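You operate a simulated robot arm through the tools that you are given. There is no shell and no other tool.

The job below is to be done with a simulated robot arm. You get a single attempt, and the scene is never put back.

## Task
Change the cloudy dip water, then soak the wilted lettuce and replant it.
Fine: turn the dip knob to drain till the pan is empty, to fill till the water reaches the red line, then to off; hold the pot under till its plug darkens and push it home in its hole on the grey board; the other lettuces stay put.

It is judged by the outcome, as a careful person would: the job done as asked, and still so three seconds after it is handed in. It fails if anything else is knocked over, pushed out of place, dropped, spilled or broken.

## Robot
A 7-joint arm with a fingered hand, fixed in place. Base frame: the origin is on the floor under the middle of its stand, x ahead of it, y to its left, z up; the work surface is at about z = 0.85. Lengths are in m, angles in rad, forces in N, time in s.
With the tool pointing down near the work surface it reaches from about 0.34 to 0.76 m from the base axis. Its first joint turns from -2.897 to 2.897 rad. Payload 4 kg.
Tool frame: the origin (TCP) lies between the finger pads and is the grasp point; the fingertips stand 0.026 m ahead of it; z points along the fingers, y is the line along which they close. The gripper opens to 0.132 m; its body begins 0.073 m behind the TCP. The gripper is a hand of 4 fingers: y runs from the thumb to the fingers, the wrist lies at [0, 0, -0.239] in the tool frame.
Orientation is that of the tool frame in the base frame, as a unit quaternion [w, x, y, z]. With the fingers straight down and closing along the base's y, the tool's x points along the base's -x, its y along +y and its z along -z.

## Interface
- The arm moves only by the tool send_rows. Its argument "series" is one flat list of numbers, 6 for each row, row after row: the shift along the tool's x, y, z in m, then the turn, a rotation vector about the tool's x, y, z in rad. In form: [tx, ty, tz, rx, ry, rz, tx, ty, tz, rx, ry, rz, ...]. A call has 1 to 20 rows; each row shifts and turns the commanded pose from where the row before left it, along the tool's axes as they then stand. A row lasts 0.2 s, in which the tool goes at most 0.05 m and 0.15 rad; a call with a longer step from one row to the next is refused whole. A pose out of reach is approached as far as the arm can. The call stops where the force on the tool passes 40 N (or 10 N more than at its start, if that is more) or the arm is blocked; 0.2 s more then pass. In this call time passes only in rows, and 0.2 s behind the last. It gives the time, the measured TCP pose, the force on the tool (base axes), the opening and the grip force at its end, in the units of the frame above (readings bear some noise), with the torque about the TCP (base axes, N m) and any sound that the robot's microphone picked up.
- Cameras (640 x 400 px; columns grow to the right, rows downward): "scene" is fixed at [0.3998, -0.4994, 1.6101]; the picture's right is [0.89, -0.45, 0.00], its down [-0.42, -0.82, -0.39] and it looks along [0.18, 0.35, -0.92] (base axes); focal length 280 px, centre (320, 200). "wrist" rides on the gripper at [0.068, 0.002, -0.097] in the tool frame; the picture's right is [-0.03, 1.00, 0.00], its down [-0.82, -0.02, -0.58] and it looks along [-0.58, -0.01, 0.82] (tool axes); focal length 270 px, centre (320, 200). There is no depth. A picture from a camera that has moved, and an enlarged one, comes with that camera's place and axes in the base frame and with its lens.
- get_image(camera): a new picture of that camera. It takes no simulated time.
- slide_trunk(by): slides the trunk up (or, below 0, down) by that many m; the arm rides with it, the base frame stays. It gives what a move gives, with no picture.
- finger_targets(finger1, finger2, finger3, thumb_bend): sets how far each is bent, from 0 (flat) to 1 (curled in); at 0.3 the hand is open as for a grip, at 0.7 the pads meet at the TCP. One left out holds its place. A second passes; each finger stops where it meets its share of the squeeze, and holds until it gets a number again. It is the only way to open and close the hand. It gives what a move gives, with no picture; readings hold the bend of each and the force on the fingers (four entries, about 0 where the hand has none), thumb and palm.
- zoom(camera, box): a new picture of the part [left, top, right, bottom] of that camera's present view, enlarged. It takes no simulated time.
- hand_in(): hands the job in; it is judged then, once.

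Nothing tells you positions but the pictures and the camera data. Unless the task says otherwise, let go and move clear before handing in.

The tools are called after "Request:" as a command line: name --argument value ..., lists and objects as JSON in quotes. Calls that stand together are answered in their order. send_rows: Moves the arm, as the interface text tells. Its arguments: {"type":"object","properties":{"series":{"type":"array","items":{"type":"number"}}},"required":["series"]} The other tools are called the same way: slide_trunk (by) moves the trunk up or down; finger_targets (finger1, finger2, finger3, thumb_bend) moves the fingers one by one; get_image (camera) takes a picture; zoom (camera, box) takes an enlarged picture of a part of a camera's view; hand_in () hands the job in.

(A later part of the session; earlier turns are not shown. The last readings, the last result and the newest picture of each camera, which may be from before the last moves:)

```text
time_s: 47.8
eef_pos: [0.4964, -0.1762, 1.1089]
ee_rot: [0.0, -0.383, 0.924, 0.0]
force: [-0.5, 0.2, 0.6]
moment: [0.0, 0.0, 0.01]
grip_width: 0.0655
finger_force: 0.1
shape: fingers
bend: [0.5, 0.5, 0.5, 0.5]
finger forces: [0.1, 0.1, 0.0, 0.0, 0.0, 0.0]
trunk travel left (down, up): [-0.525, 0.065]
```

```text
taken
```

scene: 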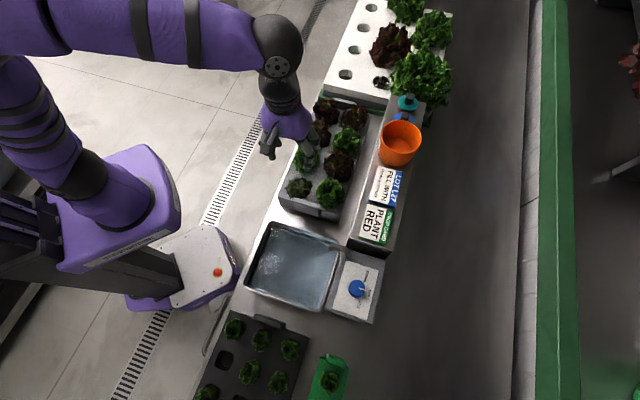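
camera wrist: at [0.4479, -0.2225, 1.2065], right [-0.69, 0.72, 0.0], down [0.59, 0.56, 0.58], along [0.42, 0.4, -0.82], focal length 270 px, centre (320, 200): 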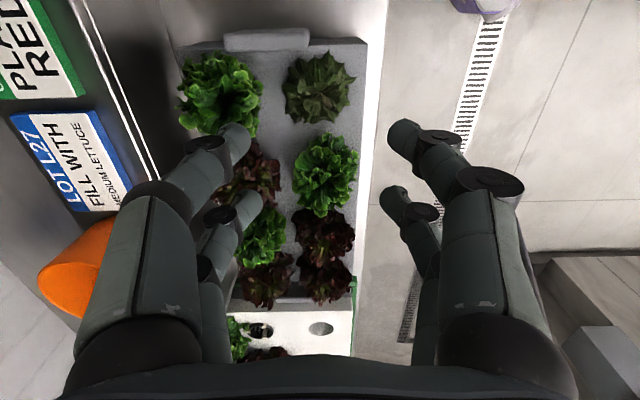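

The wilted lettuce is right below. I'll zoom in to find what there is to hold.

Request:
zoom --camera "wrist" --box '[260, 40, 380, 130]'

Request:
zoom --camera "scene" --box '[275, 165, 325, 215]'

```text
4.44 times, centred on (320, 85) of wrist
camera zoom: at [0.4479, -0.2225, 1.2065], right [-0.69, 0.72, 0.0], down [0.59, 0.56, 0.58], along [0.42, 0.4, -0.82], focal length 1201 px, centre (320, 711)
```

zoom: 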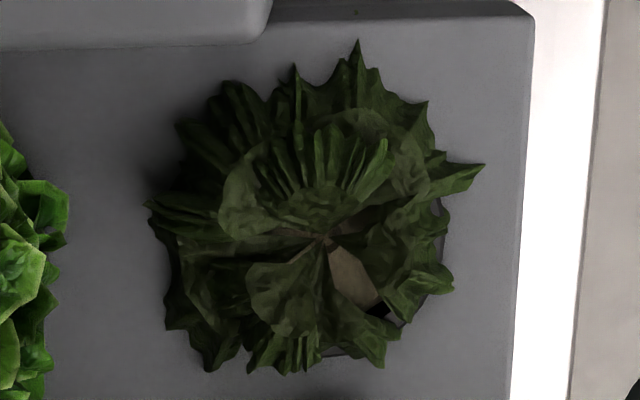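

```text
8.00 times, centred on (300, 190) of scene
camera zoom: at [0.3998, -0.4994, 1.6101], right [0.89, -0.45, 0.0], down [-0.42, -0.82, -0.39], along [0.18, 0.35, -0.92], focal length 2238 px, centre (480, 280)
```

zoom: 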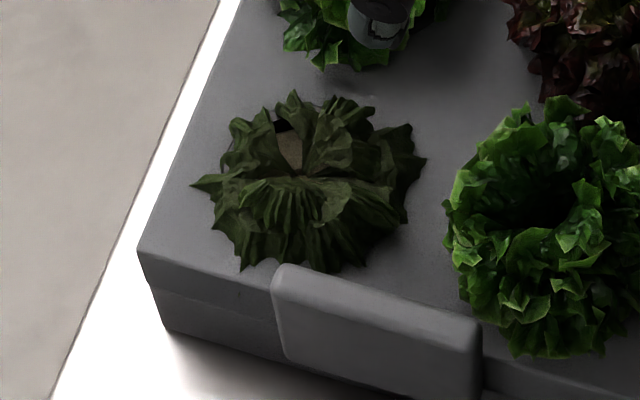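

The plug is mostly hidden under the drooping leaves. I'll back off toward the pan and tilt the hand to look at the plant from the side.

Request:
send_rows --series '[0.036, 0, 0, 0, 0, 0, 0.036, 0, 0, 0, 0, 0, 0.036, 0, 0, 0, 0, 0, 0, 0, 0, 0, -0.14, 0, 0, 0, 0, 0, -0.14, 0, 0, 0, 0, 0, -0.14, 0, 0, 0, 0, 0, -0.14, 0, 0, 0, 0, 0, -0.14, 0, 0.0209, 0, 0.0249, 0, 0, 0, 0.0209, 0, 0.0249, 0, 0, 0, 0.0209, 0, 0.0249, 0, 0, 0, 0.0209, 0, 0.0249, 0, 0, 0]'

Request:
get_image --camera "wrist"

```text
time_s: 50.4
eef_pos: [0.4208, -0.2523, 0.9777]
ee_rot: [0.317, -0.358, 0.868, 0.131]
force: [0.2, -0.6, 0.1]
moment: [-0.01, -0.03, 0.0]
grip_width: 0.0656
finger_force: 0.0
shape: fingers
bend: [0.5, 0.5, 0.5, 0.5]
finger forces: [0.0, 0.0, 0.0, 0.1, 0.0, 0.0]
trunk travel left (down, up): [-0.525, 0.065]
```

```text
taken
camera wrist: at [0.3391, -0.3306, 1.0091], right [-0.69, 0.72, 0.02], down [0.19, 0.16, 0.97], along [0.7, 0.67, -0.25], focal length 270 px, centre (320, 200)
```

wrist: 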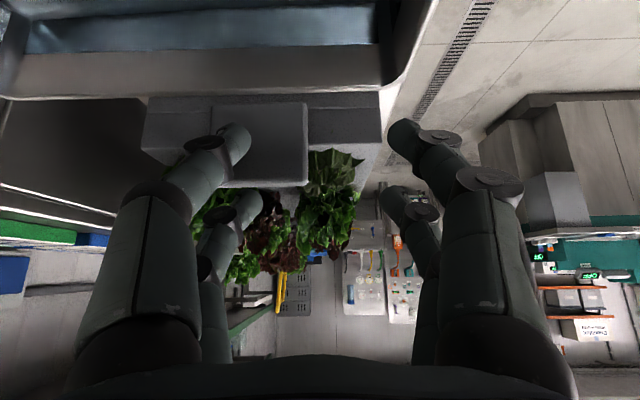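

Request:
zoom --camera "wrist" --box '[230, 80, 410, 260]'

Request:
zoom --camera "wrist" --box '[290, 130, 380, 190]'

```text
2.22 times, centred on (320, 170) of wrist
camera zoom: at [0.3391, -0.3306, 1.0091], right [-0.69, 0.72, 0.02], down [0.19, 0.16, 0.97], along [0.7, 0.67, -0.25], focal length 601 px, centre (320, 267)
```

zoom: 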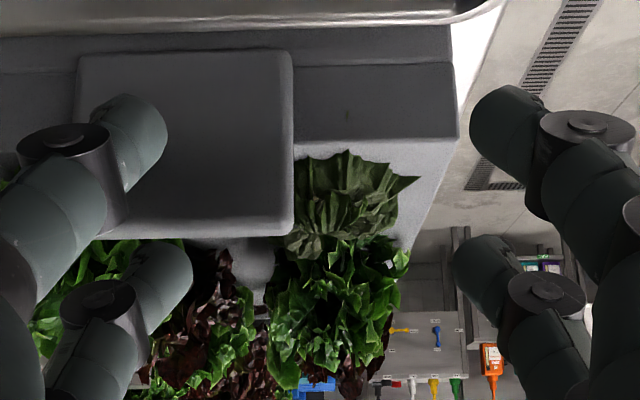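

```text
6.67 times, centred on (335, 160) of wrist
camera zoom: at [0.3391, -0.3306, 1.0091], right [-0.69, 0.72, 0.02], down [0.19, 0.16, 0.97], along [0.7, 0.67, -0.25], focal length 1802 px, centre (220, 467)
```

zoom: 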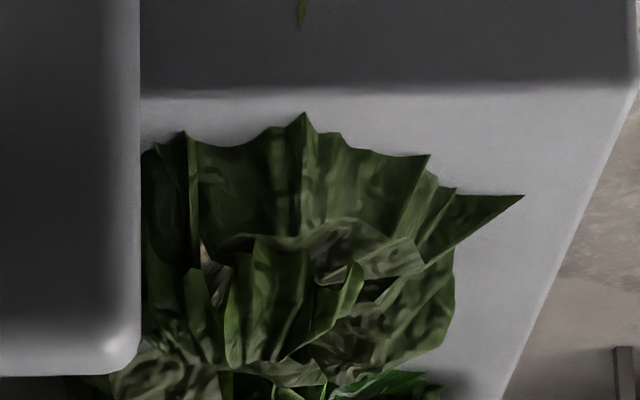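

From the side: board top about z 0.92, the lettuce dome only reaches about 0.945, and the handle plate rises to 0.953 just beside it. I'll return upright over the plant, open the fingers slightly wider, and come down step by step.

Request:
send_rows --series '[-0.0209, 0, -0.0249, 0, 0, 0, -0.0209, 0, -0.0249, 0, 0, 0, -0.0209, 0, -0.0249, 0, 0, 0, -0.0209, 0, -0.0249, 0, 0, 0, 0, 0, 0, 0, 0.14, 0, 0, 0, 0, 0, 0.14, 0, 0, 0, 0, 0, 0.14, 0, 0, 0, 0, 0, 0.14, 0, 0, 0, 0, 0, 0.14, 0, -0.036, 0, 0, 0, 0, 0, -0.036, 0, 0, 0, 0, 0, -0.036, 0.0056, 0, 0, 0, 0]'

Request:
finger_targets --finger1 0.46 --finger2 0.46 --finger3 0.47 --thumb_bend 0.47

Request:
send_rows --series '[0, 0, 0.03, 0, 0, 0, 0, 0, 0.03, 0, 0, 0, 0, 0, 0.03, 0, 0, 0]'

Request:
get_image --camera "wrist"

Request:
zoom --camera "scene" --box '[240, 120, 380, 220]'

```text
time_s: 53.0
eef_pos: [0.4911, -0.1699, 1.1109]
ee_rot: [0.001, -0.382, 0.924, 0.0]
force: [0.0, -0.4, 0.4]
moment: [0.01, -0.01, 0.02]
grip_width: 0.0653
finger_force: 0.1
shape: fingers
bend: [0.5, 0.5, 0.5, 0.5]
finger forces: [0.0, 0.0, 0.0, 0.1, 0.0, 0.0]
trunk travel left (down, up): [-0.525, 0.065]
```

```text
time_s: 54.0
eef_pos: [0.4916, -0.1694, 1.1101]
ee_rot: [0.0, -0.382, 0.924, 0.0]
force: [0.4, -0.4, 0.2]
moment: [0.03, 0.01, -0.02]
grip_width: 0.077
finger_force: 0.0
shape: fingers
bend: [0.46, 0.46, 0.47, 0.47]
finger forces: [0.0, 0.0, 0.1, 0.0, 0.0, 0.0]
trunk travel left (down, up): [-0.525, 0.065]
```

```text
time_s: 54.8
eef_pos: [0.4924, -0.1732, 1.0221]
ee_rot: [0.0, -0.383, 0.924, -0.001]
force: [0.4, 1.1, 0.1]
moment: [0.02, 0.01, -0.01]
grip_width: 0.0773
finger_force: 0.0
shape: fingers
bend: [0.46, 0.46, 0.47, 0.47]
finger forces: [0.1, 0.0, 0.0, 0.1, 0.1, 0.0]
trunk travel left (down, up): [-0.525, 0.065]
```

```text
taken
camera wrist: at [0.4437, -0.2189, 1.1196], right [-0.69, 0.73, 0.0], down [0.59, 0.56, 0.58], along [0.42, 0.4, -0.82], focal length 270 px, centre (320, 200)
```

wrist: 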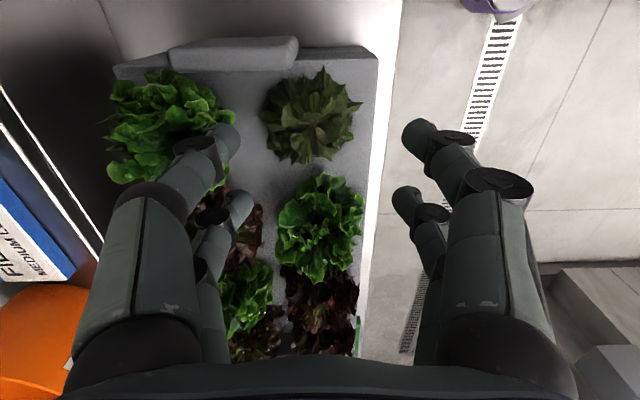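

```text
4.00 times, centred on (310, 170) of scene
camera zoom: at [0.3998, -0.4994, 1.6101], right [0.89, -0.45, 0.0], down [-0.42, -0.82, -0.39], along [0.18, 0.35, -0.92], focal length 1119 px, centre (360, 320)
```

zoom: 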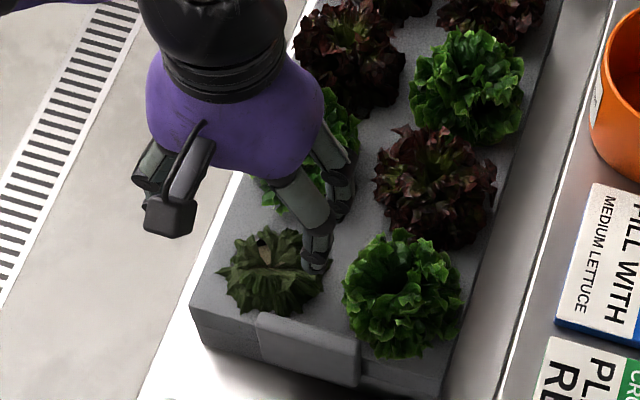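

I'll zoom to recheck the stem's position from here.

Request:
zoom --camera "wrist" --box '[230, 40, 390, 180]'

```text
2.86 times, centred on (310, 110) of wrist
camera zoom: at [0.4437, -0.2189, 1.1196], right [-0.69, 0.73, 0.0], down [0.59, 0.56, 0.58], along [0.42, 0.4, -0.82], focal length 772 px, centre (349, 457)
```

zoom: 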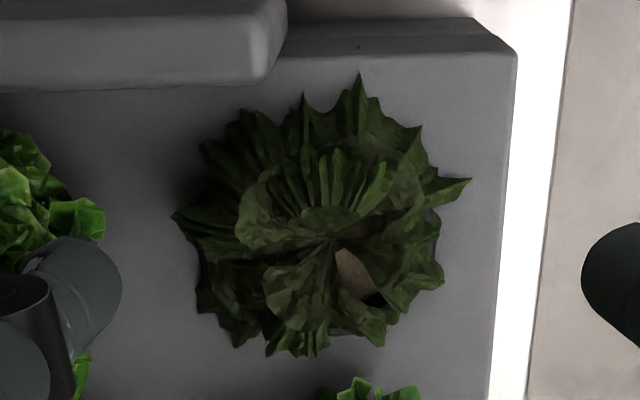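

The stem is at about s 0.230, w 0.4746 (bench axes), 3 mm off the hand's centre each way. I'll correct, narrow the side toward the neighbour, and descend carefully.

Request:
finger_targets --finger3 0.5 --thumb_bend 0.5

Request:
send_rows --series '[-0.003, -0.003, 0.02, 0, 0, 0, 0, 0, 0.02, 0, 0, 0, 0, 0, 0.01, 0, 0, 0]'

Request:
get_image --camera "wrist"

Request:
zoom --camera "scene" --box '[250, 130, 370, 220]'

```text
time_s: 55.8
eef_pos: [0.4923, -0.1729, 1.0232]
ee_rot: [0.0, -0.382, 0.924, 0.0]
force: [0.0, 0.3, 0.4]
moment: [-0.01, 0.01, 0.01]
grip_width: 0.0728
finger_force: 0.1
shape: fingers
bend: [0.46, 0.46, 0.5, 0.5]
finger forces: [0.0, 0.0, 0.0, 0.1, 0.0, 0.1]
trunk travel left (down, up): [-0.525, 0.065]
```

```text
time_s: 56.6
eef_pos: [0.4973, -0.1712, 0.9719]
ee_rot: [0.0, -0.381, 0.924, 0.0]
force: [-0.8, 0.1, 0.3]
moment: [-0.02, 0.0, 0.03]
grip_width: 0.0725
finger_force: 0.0
shape: fingers
bend: [0.46, 0.46, 0.5, 0.5]
finger forces: [0.0, 0.1, 0.1, 0.0, 0.0, 0.0]
trunk travel left (down, up): [-0.525, 0.065]
```

```text
taken
camera wrist: at [0.4491, -0.2188, 1.0693], right [-0.69, 0.73, 0.0], down [0.59, 0.56, 0.58], along [0.42, 0.4, -0.82], focal length 270 px, centre (320, 200)
```

wrist: 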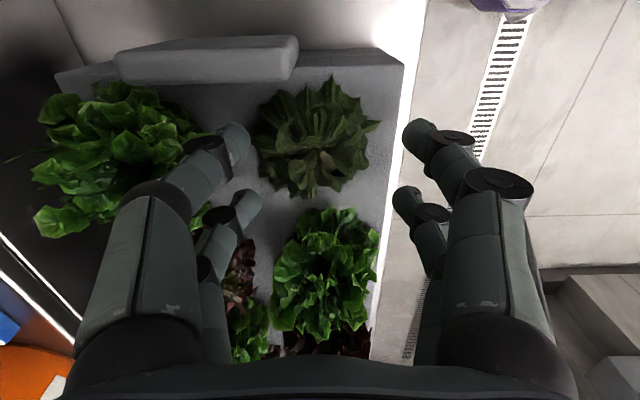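

```text
4.44 times, centred on (310, 175) of scene
camera zoom: at [0.3998, -0.4994, 1.6101], right [0.89, -0.45, 0.0], down [-0.42, -0.82, -0.39], along [0.18, 0.35, -0.92], focal length 1243 px, centre (364, 311)
```

zoom: 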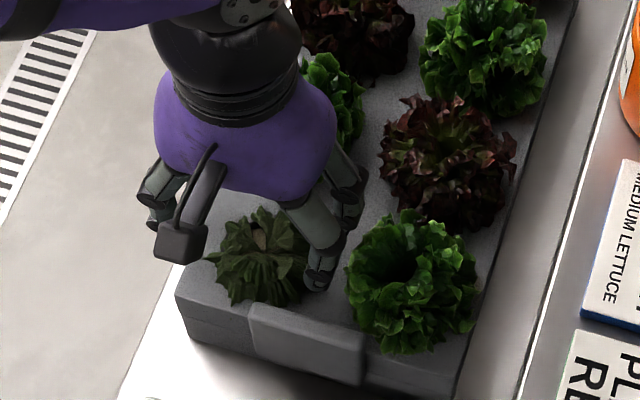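

The fingers straddle the plant without touching. Descending another 16 mm.

Request:
send_rows --series '[0, 0, 0.008, 0, 0, 0, 0, 0, 0.008, 0, 0, 0]'

Request:
get_image --camera "wrist"

Request:
zoom --camera "wrist" --box '[200, 60, 440, 230]'

Request:
zoom --camera "scene" --box '[270, 160, 360, 225]'

```text
time_s: 57.2
eef_pos: [0.4968, -0.1737, 0.9549]
ee_rot: [0.0, -0.382, 0.924, 0.0]
force: [0.0, 0.4, -0.7]
moment: [-0.03, 0.01, 0.02]
grip_width: 0.0726
finger_force: 0.2
shape: fingers
bend: [0.46, 0.46, 0.5, 0.5]
finger forces: [0.0, 0.0, 0.0, 0.1, 0.0, 0.1]
trunk travel left (down, up): [-0.525, 0.065]
```

```text
taken
camera wrist: at [0.4478, -0.2189, 1.0524], right [-0.69, 0.73, 0.0], down [0.59, 0.56, 0.58], along [0.42, 0.4, -0.82], focal length 270 px, centre (320, 200)
```

wrist: 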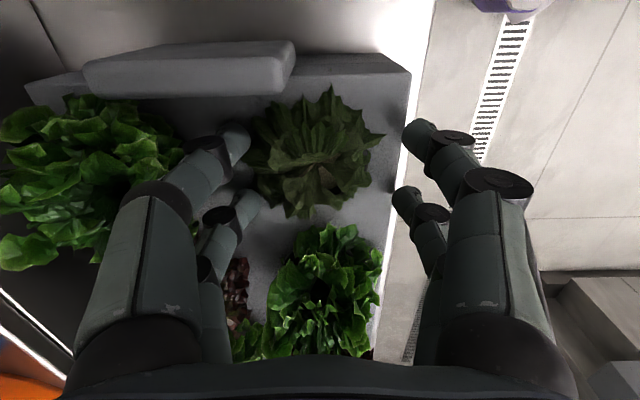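

```text
2.35 times, centred on (320, 145) of wrist
camera zoom: at [0.4478, -0.2189, 1.0524], right [-0.69, 0.73, 0.0], down [0.59, 0.56, 0.58], along [0.42, 0.4, -0.82], focal length 636 px, centre (320, 329)
```

zoom: 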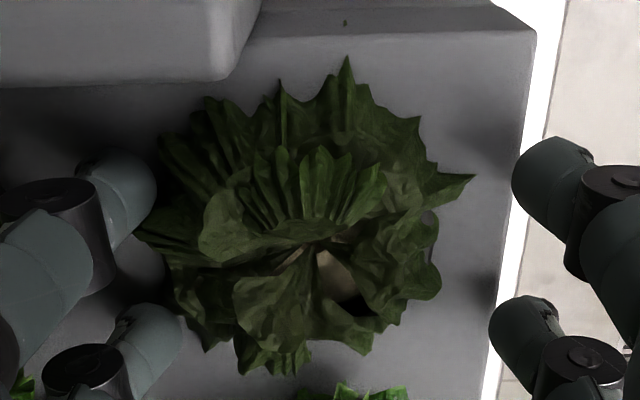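

```text
6.15 times, centred on (315, 192) of scene
camera zoom: at [0.3998, -0.4994, 1.6101], right [0.89, -0.45, 0.0], down [-0.42, -0.82, -0.39], along [0.18, 0.35, -0.92], focal length 1722 px, centre (351, 246)
```

zoom: 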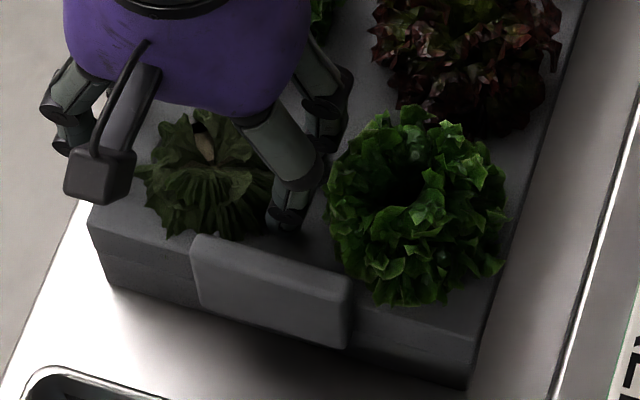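

Fingertips are about 1 cm above the board. I'll go down 4 mm more and start closing gently.

Request:
send_rows --series '[-0.002, 0, 0.004, 0, 0, 0]'

Request:
finger_targets --finger1 0.57 --finger2 0.57 --finger3 0.58 --thumb_bend 0.58

Request:
zoom --camera "wrist" --box '[200, 60, 440, 230]'

```text
time_s: 57.6
eef_pos: [0.499, -0.173, 0.9518]
ee_rot: [0.002, -0.381, 0.925, -0.001]
force: [-2.3, -1.5, 12.8]
moment: [-0.33, -0.39, -0.12]
grip_width: 0.0724
finger_force: 5.5
shape: fingers
bend: [0.46, 0.46, 0.51, 0.5]
finger forces: [0.0, 0.1, 7.9, 0.0, 4.0, 0.0]
trunk travel left (down, up): [-0.525, 0.065]
```

```text
time_s: 58.6
eef_pos: [0.4986, -0.171, 0.9524]
ee_rot: [0.001, -0.381, 0.924, -0.001]
force: [-1.8, 2.4, 19.9]
moment: [-0.2, -0.49, -0.02]
grip_width: 0.0553
finger_force: 11.8
shape: fingers
bend: [0.5, 0.5, 0.54, 0.57]
finger forces: [3.7, 3.8, 13.5, 0.1, 4.0, 0.0]
trunk travel left (down, up): [-0.525, 0.065]
```

```text
2.35 times, centred on (320, 145) of wrist
camera zoom: at [0.4489, -0.2169, 1.0497], right [-0.69, 0.73, 0.0], down [0.59, 0.56, 0.58], along [0.42, 0.4, -0.82], focal length 636 px, centre (320, 329)
```

zoom: 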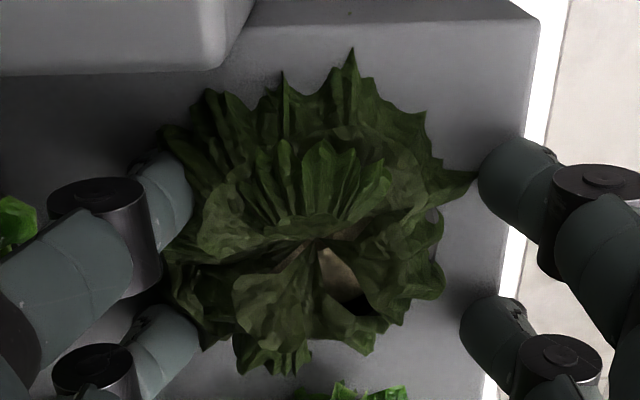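

The fingertips are resting on the board (about 20 N upward). I'll lift 6 mm and close again.

Request:
send_rows --series '[0, 0, -0.006, 0, 0, 0]'

Request:
finger_targets --finger1 0.57 --finger2 0.57 --finger3 0.58 --thumb_bend 0.58

Request:
zoom --camera "wrist" --box '[200, 60, 440, 230]'

```text
time_s: 59.0
eef_pos: [0.4979, -0.1729, 0.9551]
ee_rot: [0.0, -0.382, 0.924, 0.001]
force: [-0.4, 0.2, 0.5]
moment: [-0.02, 0.0, 0.06]
grip_width: 0.0444
finger_force: 0.0
shape: fingers
bend: [0.56, 0.56, 0.57, 0.57]
finger forces: [0.0, 0.1, 0.0, 0.0, 0.1, 0.0]
trunk travel left (down, up): [-0.525, 0.065]
```

```text
time_s: 60.0
eef_pos: [0.4979, -0.1729, 0.957]
ee_rot: [0.0, -0.382, 0.924, 0.0]
force: [-0.3, 1.2, -0.1]
moment: [0.0, -0.05, -0.01]
grip_width: 0.0447
finger_force: 0.0
shape: fingers
bend: [0.56, 0.56, 0.57, 0.57]
finger forces: [0.0, 0.1, 0.1, 0.1, 0.0, 0.0]
trunk travel left (down, up): [-0.525, 0.065]
```

```text
2.35 times, centred on (320, 145) of wrist
camera zoom: at [0.4493, -0.2179, 1.0542], right [-0.69, 0.73, 0.0], down [0.59, 0.56, 0.58], along [0.42, 0.4, -0.82], focal length 636 px, centre (320, 329)
```

zoom: 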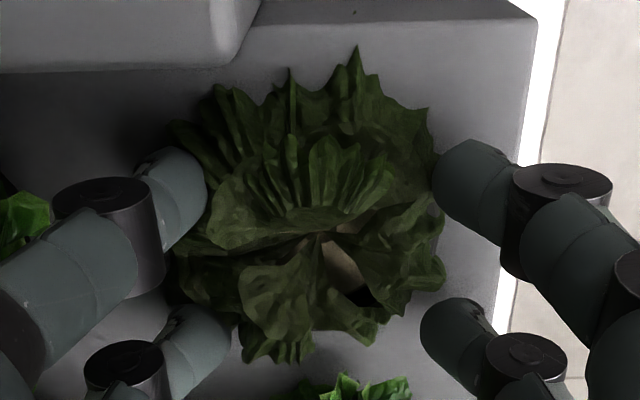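

No forces now and the leaves give way to the fingers. Closing further.

Request:
finger_targets --finger1 0.62 --finger2 0.62 --finger3 0.63 --thumb_bend 0.63

Request:
zoom --camera "wrist" --box '[200, 60, 440, 230]'

```text
time_s: 61.0
eef_pos: [0.4981, -0.1723, 0.9568]
ee_rot: [-0.001, -0.383, 0.924, 0.0]
force: [0.4, -2.3, -0.5]
moment: [-0.01, -0.02, 0.01]
grip_width: 0.0302
finger_force: 2.0
shape: fingers
bend: [0.6, 0.62, 0.62, 0.62]
finger forces: [1.5, 0.2, 0.9, 0.0, 1.9, 0.0]
trunk travel left (down, up): [-0.525, 0.065]
```

```text
2.35 times, centred on (320, 145) of wrist
camera zoom: at [0.4493, -0.2181, 1.0541], right [-0.69, 0.73, 0.0], down [0.59, 0.56, 0.58], along [0.42, 0.4, -0.82], focal length 636 px, centre (320, 329)
```

zoom: 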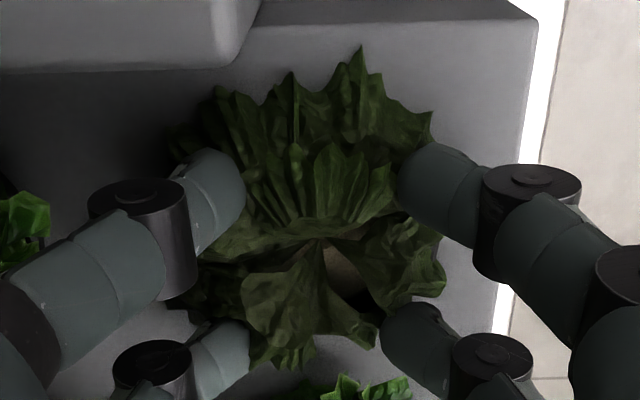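

Contact at a width of about 4.5 cm, likely the pot's collar. I'll squeeze more firmly.

Request:
finger_targets --finger1 0.7 --finger2 0.7 --finger3 0.71 --thumb_bend 0.71

Request:
zoom --camera "wrist" --box '[200, 60, 440, 230]'

Request:
zoom --camera "scene" --box '[270, 160, 360, 225]'

```text
time_s: 62.0
eef_pos: [0.4985, -0.1728, 0.9575]
ee_rot: [0.0, -0.382, 0.924, 0.0]
force: [-0.6, -1.5, 0.5]
moment: [-0.01, -0.01, -0.01]
grip_width: 0.0271
finger_force: 14.8
shape: fingers
bend: [0.6, 0.63, 0.64, 0.66]
finger forces: [7.5, 7.4, 5.9, 0.1, 8.9, 0.0]
trunk travel left (down, up): [-0.525, 0.065]
```

```text
2.35 times, centred on (320, 145) of wrist
camera zoom: at [0.4493, -0.218, 1.0541], right [-0.69, 0.73, 0.0], down [0.59, 0.56, 0.58], along [0.42, 0.4, -0.82], focal length 636 px, centre (320, 329)
```

zoom: 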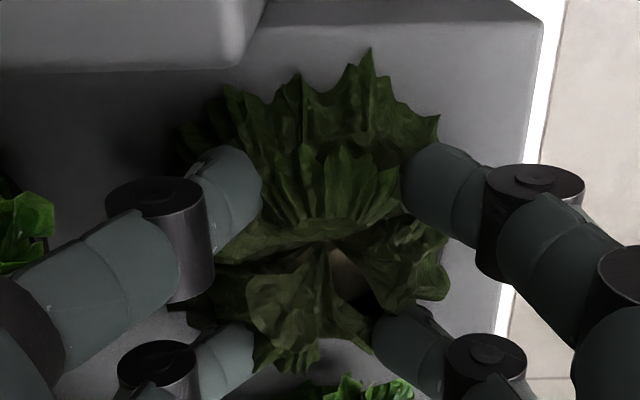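

```text
6.15 times, centred on (315, 192) of scene
camera zoom: at [0.3998, -0.4994, 1.6101], right [0.89, -0.45, 0.0], down [-0.42, -0.82, -0.39], along [0.18, 0.35, -0.92], focal length 1722 px, centre (351, 246)
```

zoom: 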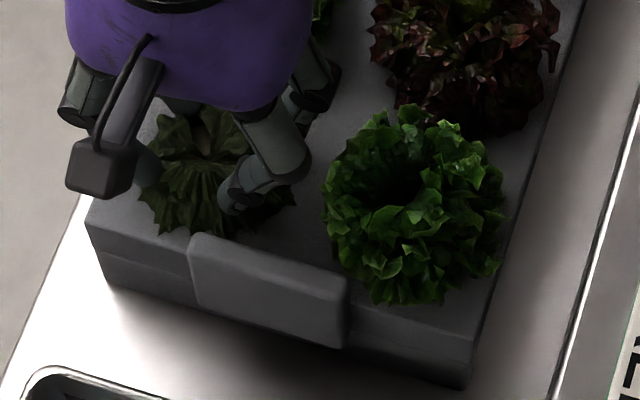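

The grip is about 15 N and balanced. I'll lift a centimetre and check that only the plant rises.

Request:
send_rows --series '[0, 0, -0.005, 0, 0, 0, 0, 0, -0.005, 0, 0, 0, 0, 0, -0.005, 0, 0, 0]'

Request:
zoom --camera "wrist" --box '[200, 60, 440, 230]'

Request:
zoom --camera "scene" --box '[270, 160, 360, 225]'

```text
time_s: 62.8
eef_pos: [0.498, -0.1726, 0.971]
ee_rot: [0.0, -0.381, 0.925, 0.0]
force: [-0.6, -0.9, -0.1]
moment: [0.02, -0.01, 0.02]
grip_width: 0.0271
finger_force: 15.2
shape: fingers
bend: [0.6, 0.63, 0.65, 0.66]
finger forces: [7.6, 7.8, 6.1, 0.1, 8.8, 0.0]
trunk travel left (down, up): [-0.525, 0.065]
```

```text
2.35 times, centred on (320, 145) of wrist
camera zoom: at [0.4496, -0.2189, 1.0682], right [-0.69, 0.73, 0.0], down [0.59, 0.56, 0.58], along [0.42, 0.4, -0.82], focal length 636 px, centre (320, 329)
```

zoom: 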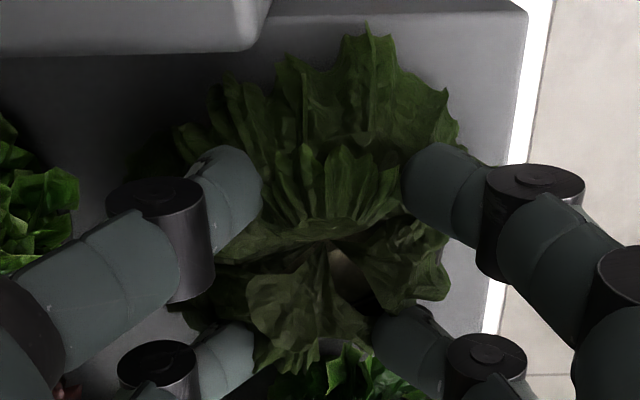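

```text
6.15 times, centred on (315, 192) of scene
camera zoom: at [0.3998, -0.4994, 1.6101], right [0.89, -0.45, 0.0], down [-0.42, -0.82, -0.39], along [0.18, 0.35, -0.92], focal length 1722 px, centre (351, 246)
```

zoom: 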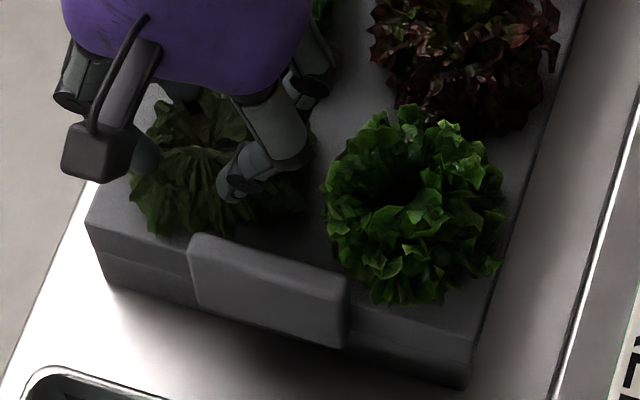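

The plant comes up with the hand and the board stays. Lifting it well clear.

Request:
send_rows --series '[0, 0, -0.02, 0, 0, 0, 0, 0, -0.025, 0, 0, 0, 0, 0, -0.025, 0, 0, 0, 0, 0, -0.025, 0, 0, 0, 0, 0, -0.025, 0, 0, 0, 0, 0, -0.02, 0, 0, 0]'

Request:
get_image --camera "wrist"

Request:
get_image --camera "scene"

Request:
zoom --camera "scene" --box '[240, 100, 370, 220]'

```text
time_s: 64.2
eef_pos: [0.499, -0.1714, 1.1094]
ee_rot: [0.001, -0.382, 0.924, 0.001]
force: [1.0, 0.4, -0.5]
moment: [0.01, 0.02, 0.01]
grip_width: 0.0267
finger_force: 16.0
shape: fingers
bend: [0.6, 0.63, 0.65, 0.67]
finger forces: [7.8, 7.9, 6.1, 0.1, 9.7, 0.0]
trunk travel left (down, up): [-0.525, 0.065]
```

```text
taken
camera wrist: at [0.4486, -0.2172, 1.2074], right [-0.69, 0.73, 0.0], down [0.59, 0.56, 0.58], along [0.42, 0.4, -0.82], focal length 270 px, centre (320, 200)
```

wrist: 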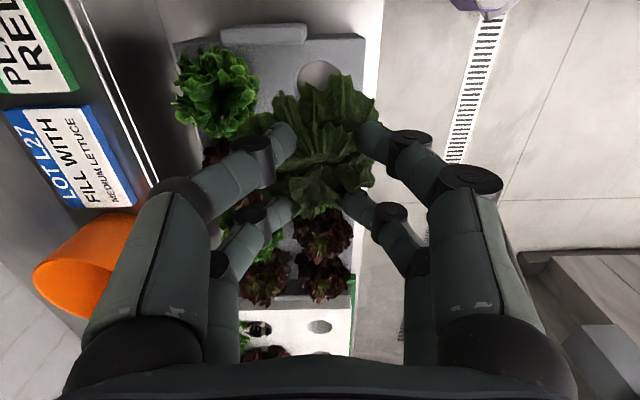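

```text
taken
```

scene: 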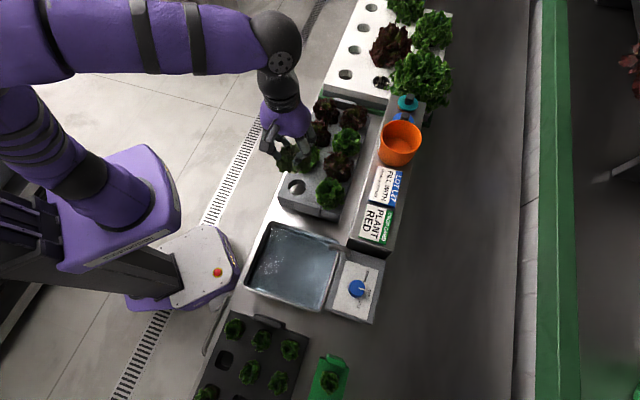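

```text
3.33 times, centred on (305, 160) of scene
camera zoom: at [0.3998, -0.4994, 1.6101], right [0.89, -0.45, 0.0], down [-0.42, -0.82, -0.39], along [0.18, 0.35, -0.92], focal length 932 px, centre (370, 333)
```

zoom: 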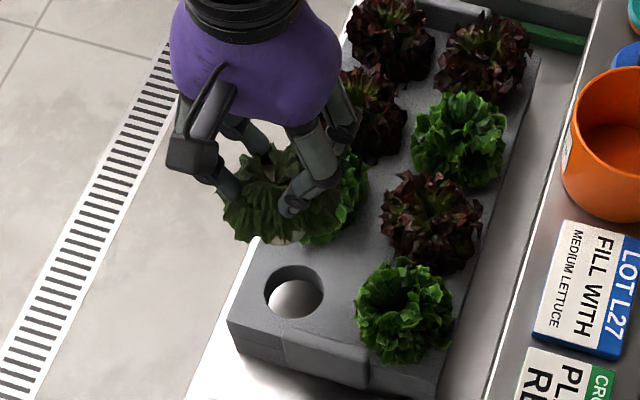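

The plant is out, and its round hole is visible in the board. I need to know how tall the pot is, so I'll raise it and tilt it toward the scene camera.

Request:
send_rows --series '[0, 0, -0.03, 0, 0, 0, 0, 0, -0.03, 0, 0, 0, 0, 0, -0.03, 0, 0, 0, 0, 0, 0, 0, 0.12, 0, 0, 0, 0, 0, 0.12, 0, 0, 0, 0, 0, 0.12, 0, 0, 0, 0, 0, 0.12, 0, 0, 0, 0, 0, 0.12, 0]'

Request:
zoom --camera "scene" --box '[240, 90, 370, 200]'

Request:
get_image --camera "scene"

Request:
get_image --camera "wrist"

```text
time_s: 66.0
eef_pos: [0.4994, -0.1729, 1.201]
ee_rot: [-0.274, -0.363, 0.883, -0.113]
force: [-0.2, -0.1, -1.1]
moment: [0.0, -0.05, -0.03]
grip_width: 0.0264
finger_force: 16.4
shape: fingers
bend: [0.6, 0.63, 0.65, 0.67]
finger forces: [7.8, 8.6, 6.3, 0.1, 10.6, 0.1]
trunk travel left (down, up): [-0.525, 0.065]
```

```text
3.64 times, centred on (305, 145) of scene
camera zoom: at [0.3998, -0.4994, 1.6101], right [0.89, -0.45, 0.0], down [-0.42, -0.82, -0.39], along [0.18, 0.35, -0.92], focal length 1017 px, centre (374, 400)
```

zoom: 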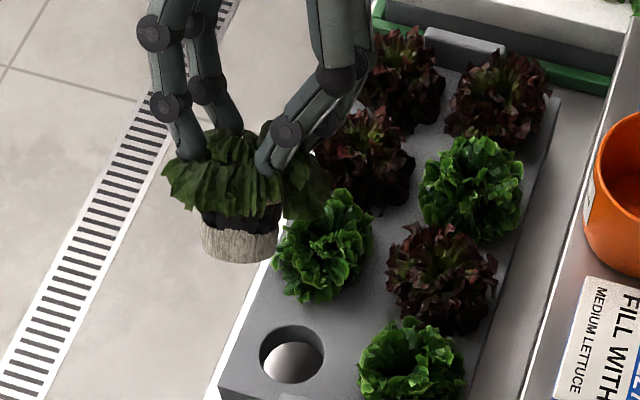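

```text
taken
```

scene: 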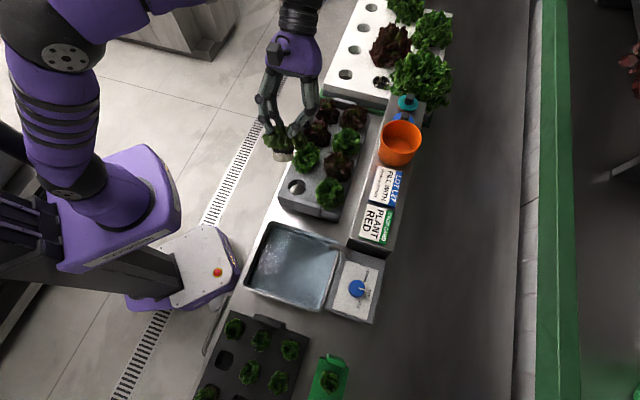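

```text
taken
camera wrist: at [0.498, -0.1712, 1.3201], right [-0.69, 0.72, -0.01], down [0.72, 0.69, 0.01], along [0.02, 0.0, -1.0], focal length 270 px, centre (320, 200)
```

wrist: 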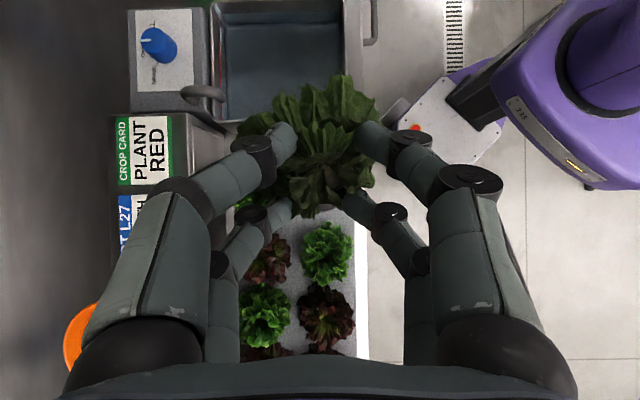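

Now the pot is visible from the side: a black collar with a pale dry plug below it. I'll zoom in to measure it.

Request:
zoom --camera "scene" --box '[265, 115, 320, 165]'

Request:
zoom --camera "scene" --box '[275, 165, 325, 205]'

```text
8.00 times, centred on (292, 140) of scene
camera zoom: at [0.3998, -0.4994, 1.6101], right [0.89, -0.45, 0.0], down [-0.42, -0.82, -0.39], along [0.18, 0.35, -0.92], focal length 2238 px, centre (540, 680)
```

zoom: 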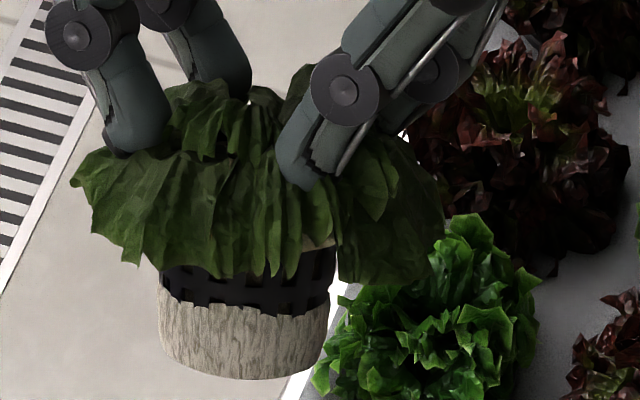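

```text
10.00 times, centred on (300, 185) of scene
camera zoom: at [0.3998, -0.4994, 1.6101], right [0.89, -0.45, 0.0], down [-0.42, -0.82, -0.39], along [0.18, 0.35, -0.92], focal length 2798 px, centre (520, 350)
```

zoom: 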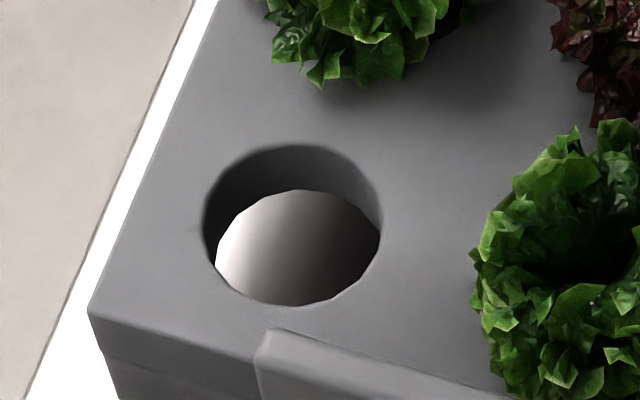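

The pot reaches about 0.076 m below the TCP, about 41 mm across, with a pale dry plug. I'll set it upright and carry it over the middle of the pan.

Request:
send_rows --series '[0, 0, 0, 0, -0.12, 0, 0, 0, 0, 0, -0.12, 0, 0, 0, 0, 0, -0.12, 0, 0, 0, 0, 0, -0.12, 0, 0, 0, 0, 0, -0.12, 0, 0.0335, -0.0105, 0.008, 0, 0, 0, 0.0335, -0.0105, 0.008, 0, 0, 0, 0.0335, -0.0105, 0.008, 0, 0, 0, 0.0335, -0.0105, 0.008, 0, 0, 0, 0.0335, -0.0105, 0.008, 0, 0, 0, 0.0335, -0.0105, 0.008, 0, 0, 0, 0, 0, 0.031, 0, 0, 0, 0, 0, 0.031, 0, 0, 0, 0, 0, 0.031, 0, 0, 0]'

Request:
get_image --camera "wrist"

Request:
get_image --camera "scene"

```text
time_s: 69.0
eef_pos: [0.3994, -0.3594, 1.0595]
ee_rot: [0.0, -0.381, 0.924, 0.001]
force: [-0.8, -0.5, -0.1]
moment: [-0.02, -0.01, -0.02]
grip_width: 0.0259
finger_force: 18.7
shape: fingers
bend: [0.6, 0.63, 0.67, 0.67]
finger forces: [7.6, 10.7, 5.2, 0.1, 14.3, 0.0]
trunk travel left (down, up): [-0.525, 0.065]
```

```text
taken
camera wrist: at [0.3499, -0.4054, 1.157], right [-0.69, 0.73, 0.0], down [0.59, 0.56, 0.58], along [0.42, 0.4, -0.82], focal length 270 px, centre (320, 200)
```

wrist: 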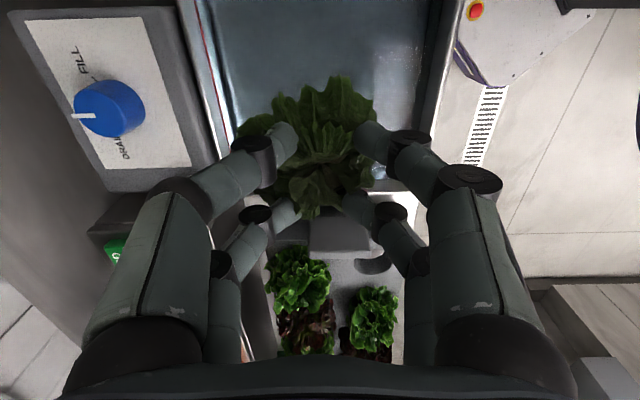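

```text
taken
```

scene: 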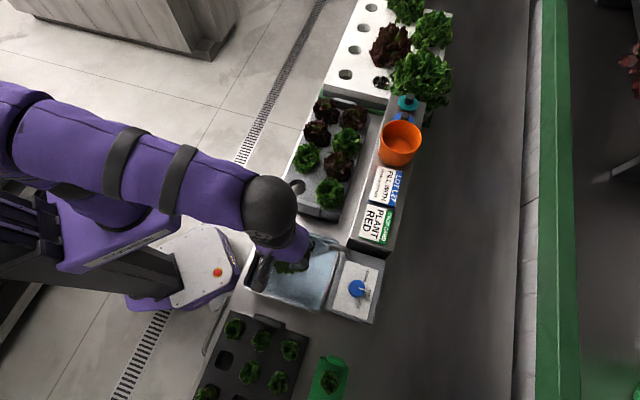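

Centred over the pan. Lowering the pot into the water, slowly at the end.

Request:
send_rows --series '[0, 0, 0.03, 0, 0, 0, 0, 0, 0.025, 0, 0, 0, 0, 0, 0.02, 0, 0, 0, 0, 0, 0.015, 0, 0, 0, 0, 0, 0.01, 0, 0, 0, 0, 0, 0.01, 0, 0, 0]'

Request:
get_image --camera "wrist"

Request:
zoom --camera "scene" --box '[230, 220, 400, 330]'

```text
time_s: 70.4
eef_pos: [0.4004, -0.3579, 0.9478]
ee_rot: [0.0, -0.382, 0.924, 0.0]
force: [-0.1, -0.1, -1.0]
moment: [0.0, 0.0, 0.0]
grip_width: 0.0245
finger_force: 18.7
shape: fingers
bend: [0.61, 0.63, 0.67, 0.67]
finger forces: [8.6, 9.2, 6.1, 0.0, 13.7, 0.0]
trunk travel left (down, up): [-0.525, 0.065]
```

```text
taken
camera wrist: at [0.3519, -0.4041, 1.0463], right [-0.69, 0.73, 0.0], down [0.59, 0.56, 0.58], along [0.42, 0.4, -0.82], focal length 270 px, centre (320, 200)
```

wrist: 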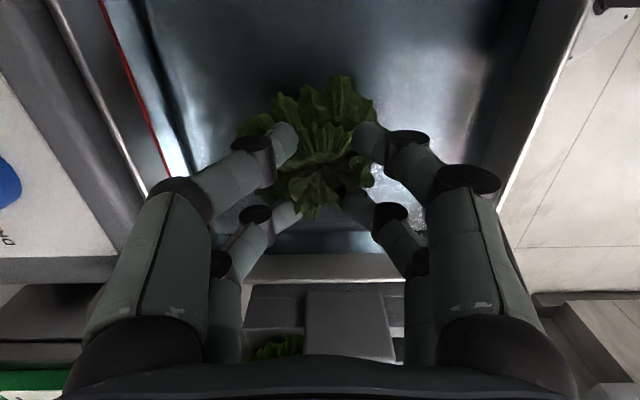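

```text
3.64 times, centred on (315, 275) of scene
camera zoom: at [0.3998, -0.4994, 1.6101], right [0.89, -0.45, 0.0], down [-0.42, -0.82, -0.39], along [0.18, 0.35, -0.92], focal length 1017 px, centre (338, -73)
```

zoom: 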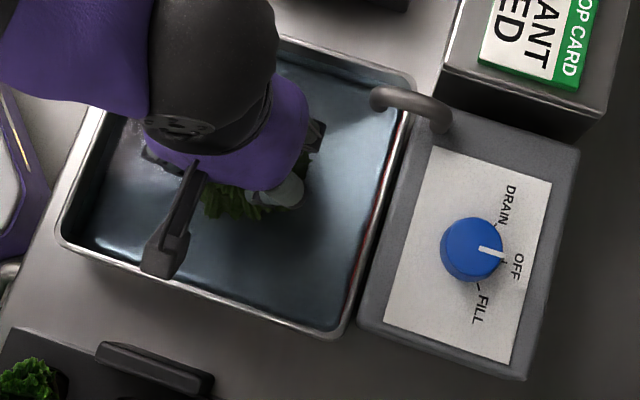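

The pot is in the water with no contact yet. A few millimetres deeper, then hold.

Request:
send_rows --series '[0, 0, 0.003, 0, 0, 0, 0, 0, 0.003, 0, 0, 0, 0, 0, 0, 0, 0, 0, 0, 0, 0, 0, 0, 0, 0, 0, 0, 0, 0, 0, 0, 0, 0, 0, 0, 0, 0, 0, 0, 0, 0, 0, 0, 0, 0, 0, 0, 0]'

Request:
zoom --camera "wrist" --box '[220, 60, 420, 240]'

Request:
zoom --camera "scene" --box '[270, 255, 320, 295]'

```text
time_s: 72.2
eef_pos: [0.4001, -0.358, 0.9428]
ee_rot: [0.0, -0.381, 0.924, 0.0]
force: [0.0, -0.5, -0.4]
moment: [0.01, -0.02, -0.02]
grip_width: 0.0244
finger_force: 18.3
shape: fingers
bend: [0.61, 0.63, 0.67, 0.67]
finger forces: [8.5, 9.4, 5.9, 0.0, 13.6, 0.0]
trunk travel left (down, up): [-0.525, 0.065]
```

```text
2.22 times, centred on (320, 150) of wrist
camera zoom: at [0.3519, -0.4041, 1.0405], right [-0.69, 0.73, 0.0], down [0.59, 0.56, 0.58], along [0.42, 0.4, -0.82], focal length 601 px, centre (320, 311)
```

zoom: 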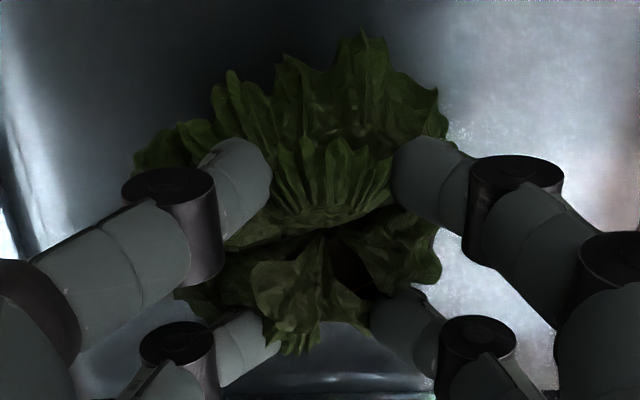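

```text
10.00 times, centred on (295, 275) of scene
camera zoom: at [0.3998, -0.4994, 1.6101], right [0.89, -0.45, 0.0], down [-0.42, -0.82, -0.39], along [0.18, 0.35, -0.92], focal length 2798 px, centre (570, -550)
```

zoom: 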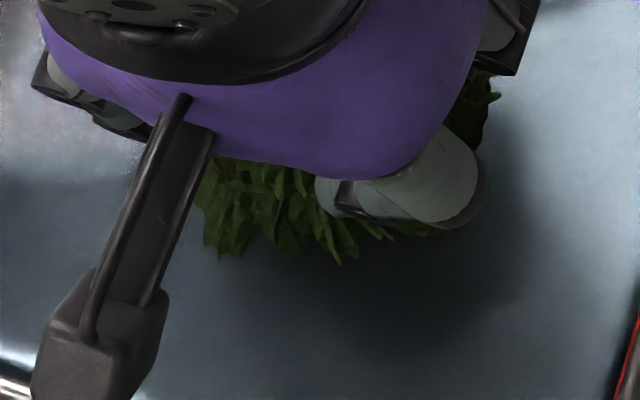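

Holding under. I'll zoom on the bit of plug visible between the leaves to watch its colour.

Request:
zoom --camera "wrist" --box '[310, 160, 355, 200]'

Request:
send_rows --series '[0, 0, 0, 0, 0, 0, 0, 0, 0, 0, 0, 0, 0, 0, 0, 0, 0, 0, 0, 0, 0, 0, 0, 0, 0, 0, 0, 0, 0, 0, 0, 0, 0, 0, 0, 0, 0, 0, 0, 0, 0, 0, 0, 0, 0, 0, 0, 0, 0, 0, 0, 0, 0, 0, 0, 0, 0, 0, 0, 0, 0, 0, 0, 0, 0, 0, 0, 0, 0, 0, 0, 0, 0, 0, 0, 0, 0, 0, 0, 0, 0, 0, 0, 0, 0, 0, 0, 0, 0, 0, 0, 0, 0, 0, 0, 0]'

Request:
zoom --camera "wrist" --box '[310, 160, 355, 200]'

Request:
get_image --camera "wrist"

```text
10.00 times, centred on (332, 180) of wrist
camera zoom: at [0.3519, -0.4041, 1.0405], right [-0.69, 0.73, 0.0], down [0.59, 0.56, 0.58], along [0.42, 0.4, -0.82], focal length 2703 px, centre (195, 400)
```

zoom: 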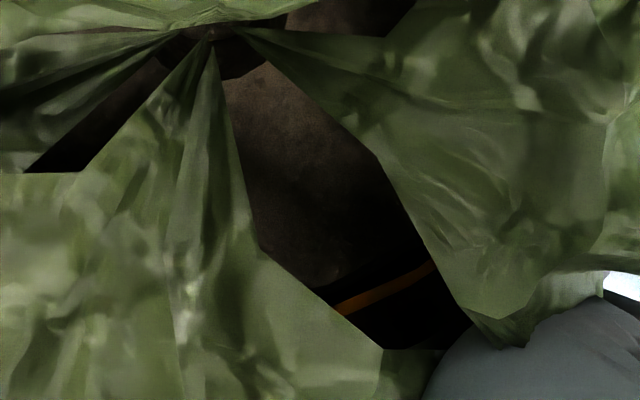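

```text
time_s: 75.6
eef_pos: [0.4, -0.3587, 0.9431]
ee_rot: [0.0, -0.382, 0.924, -0.001]
force: [0.1, -0.7, -0.8]
moment: [0.0, 0.01, 0.01]
grip_width: 0.0242
finger_force: 18.8
shape: fingers
bend: [0.61, 0.63, 0.67, 0.67]
finger forces: [8.5, 9.3, 6.0, 0.0, 13.6, 0.0]
trunk travel left (down, up): [-0.525, 0.065]
```

```text
10.00 times, centred on (332, 180) of wrist
camera zoom: at [0.3519, -0.4041, 1.0405], right [-0.69, 0.73, 0.0], down [0.59, 0.56, 0.58], along [0.42, 0.4, -0.82], focal length 2703 px, centre (195, 400)
```

zoom: 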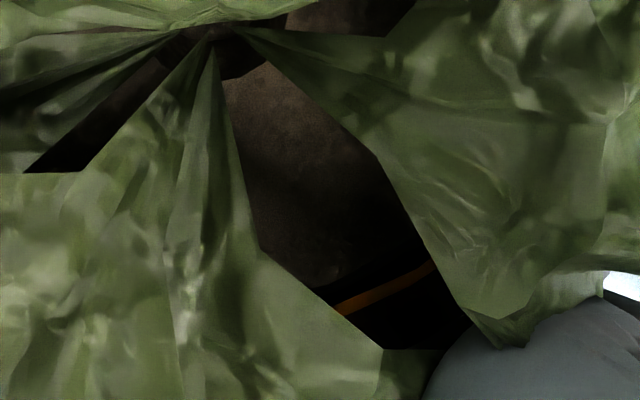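

```text
taken
camera wrist: at [0.3519, -0.4041, 1.0405], right [-0.69, 0.73, 0.0], down [0.59, 0.56, 0.58], along [0.42, 0.4, -0.82], focal length 270 px, centre (320, 200)
```

wrist: 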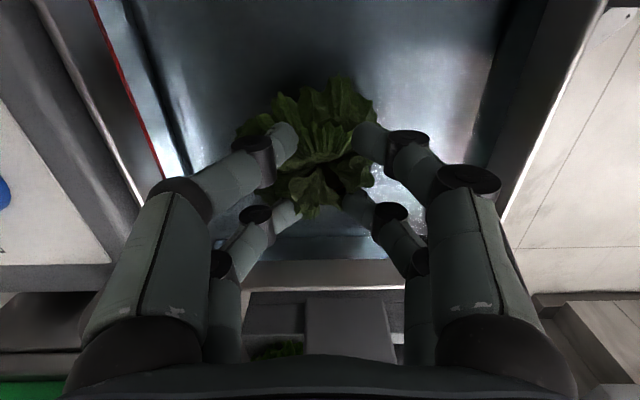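

The plug top has already gone from tan to dark brown. I'll hold a few more seconds to be thorough, then lift and check its side.

Request:
send_rows --series '[0, 0, 0, 0, 0, 0, 0, 0, 0, 0, 0, 0, 0, 0, 0, 0, 0, 0, 0, 0, 0, 0, 0, 0, 0, 0, 0, 0, 0, 0, 0, 0, 0, 0, 0, 0, 0, 0, 0, 0, 0, 0, 0, 0, 0, 0, 0, 0, 0, 0, 0, 0, 0, 0, 0, 0, 0, 0, 0, 0, 0, 0, 0, 0, 0, 0, 0, 0, 0, 0, 0, 0, 0, 0, 0, 0, 0, 0, 0, 0, 0, 0, 0, 0, 0, 0, 0, 0, 0, 0, 0, 0, 0, 0, 0, 0]'

Request:
send_rows --series '[0, 0, -0.01, 0, 0, 0, 0, 0, -0.015, 0, 0, 0, 0, 0, -0.02, 0, 0, 0, 0, 0, -0.02, 0, 0, 0, 0, 0, -0.025, 0, 0, 0, 0, 0, -0.026, 0, 0, 0, 0, 0, 0, 0, 0, 0, 0, 0, 0, 0, 0, 0]'

Request:
get_image --camera "wrist"

Request:
zoom --camera "scene" --box '[230, 220, 400, 330]'

```text
time_s: 79.0
eef_pos: [0.4006, -0.358, 0.9435]
ee_rot: [0.0, -0.382, 0.924, 0.0]
force: [0.4, -0.3, 0.1]
moment: [-0.01, 0.0, 0.03]
grip_width: 0.0248
finger_force: 19.3
shape: fingers
bend: [0.61, 0.63, 0.67, 0.67]
finger forces: [8.7, 9.3, 6.0, 0.0, 13.6, 0.0]
trunk travel left (down, up): [-0.525, 0.065]
```

```text
time_s: 80.8
eef_pos: [0.3998, -0.3584, 1.0582]
ee_rot: [0.0, -0.382, 0.924, -0.001]
force: [-0.1, 0.1, -1.0]
moment: [0.04, 0.03, 0.0]
grip_width: 0.0244
finger_force: 18.9
shape: fingers
bend: [0.61, 0.63, 0.67, 0.67]
finger forces: [8.7, 9.2, 6.2, 0.0, 13.6, 0.0]
trunk travel left (down, up): [-0.525, 0.065]
```

```text
taken
camera wrist: at [0.3509, -0.405, 1.1568], right [-0.69, 0.73, 0.0], down [0.59, 0.56, 0.58], along [0.42, 0.4, -0.82], focal length 270 px, centre (320, 200)
```

wrist: 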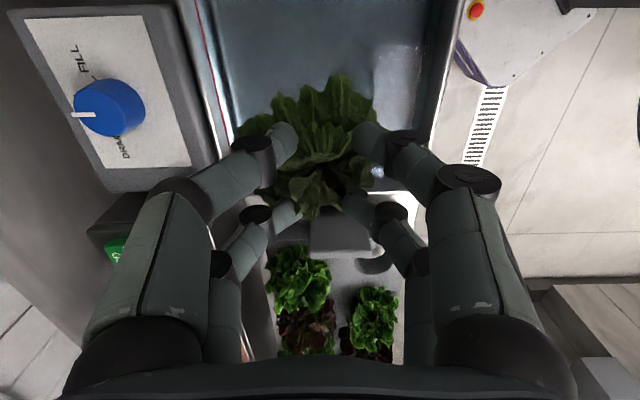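

```text
3.64 times, centred on (315, 275) of scene
camera zoom: at [0.3998, -0.4994, 1.6101], right [0.89, -0.45, 0.0], down [-0.42, -0.82, -0.39], along [0.18, 0.35, -0.92], focal length 1017 px, centre (338, -73)
```

zoom: 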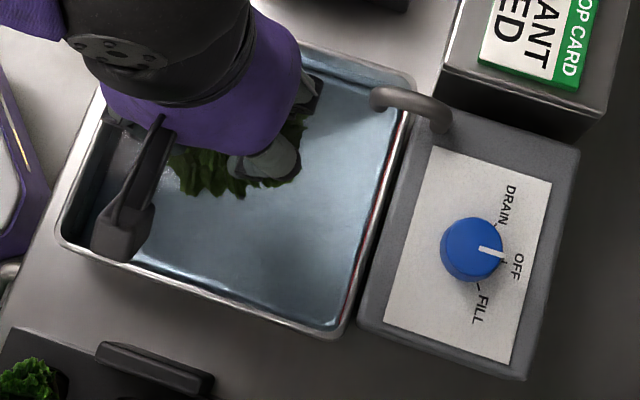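

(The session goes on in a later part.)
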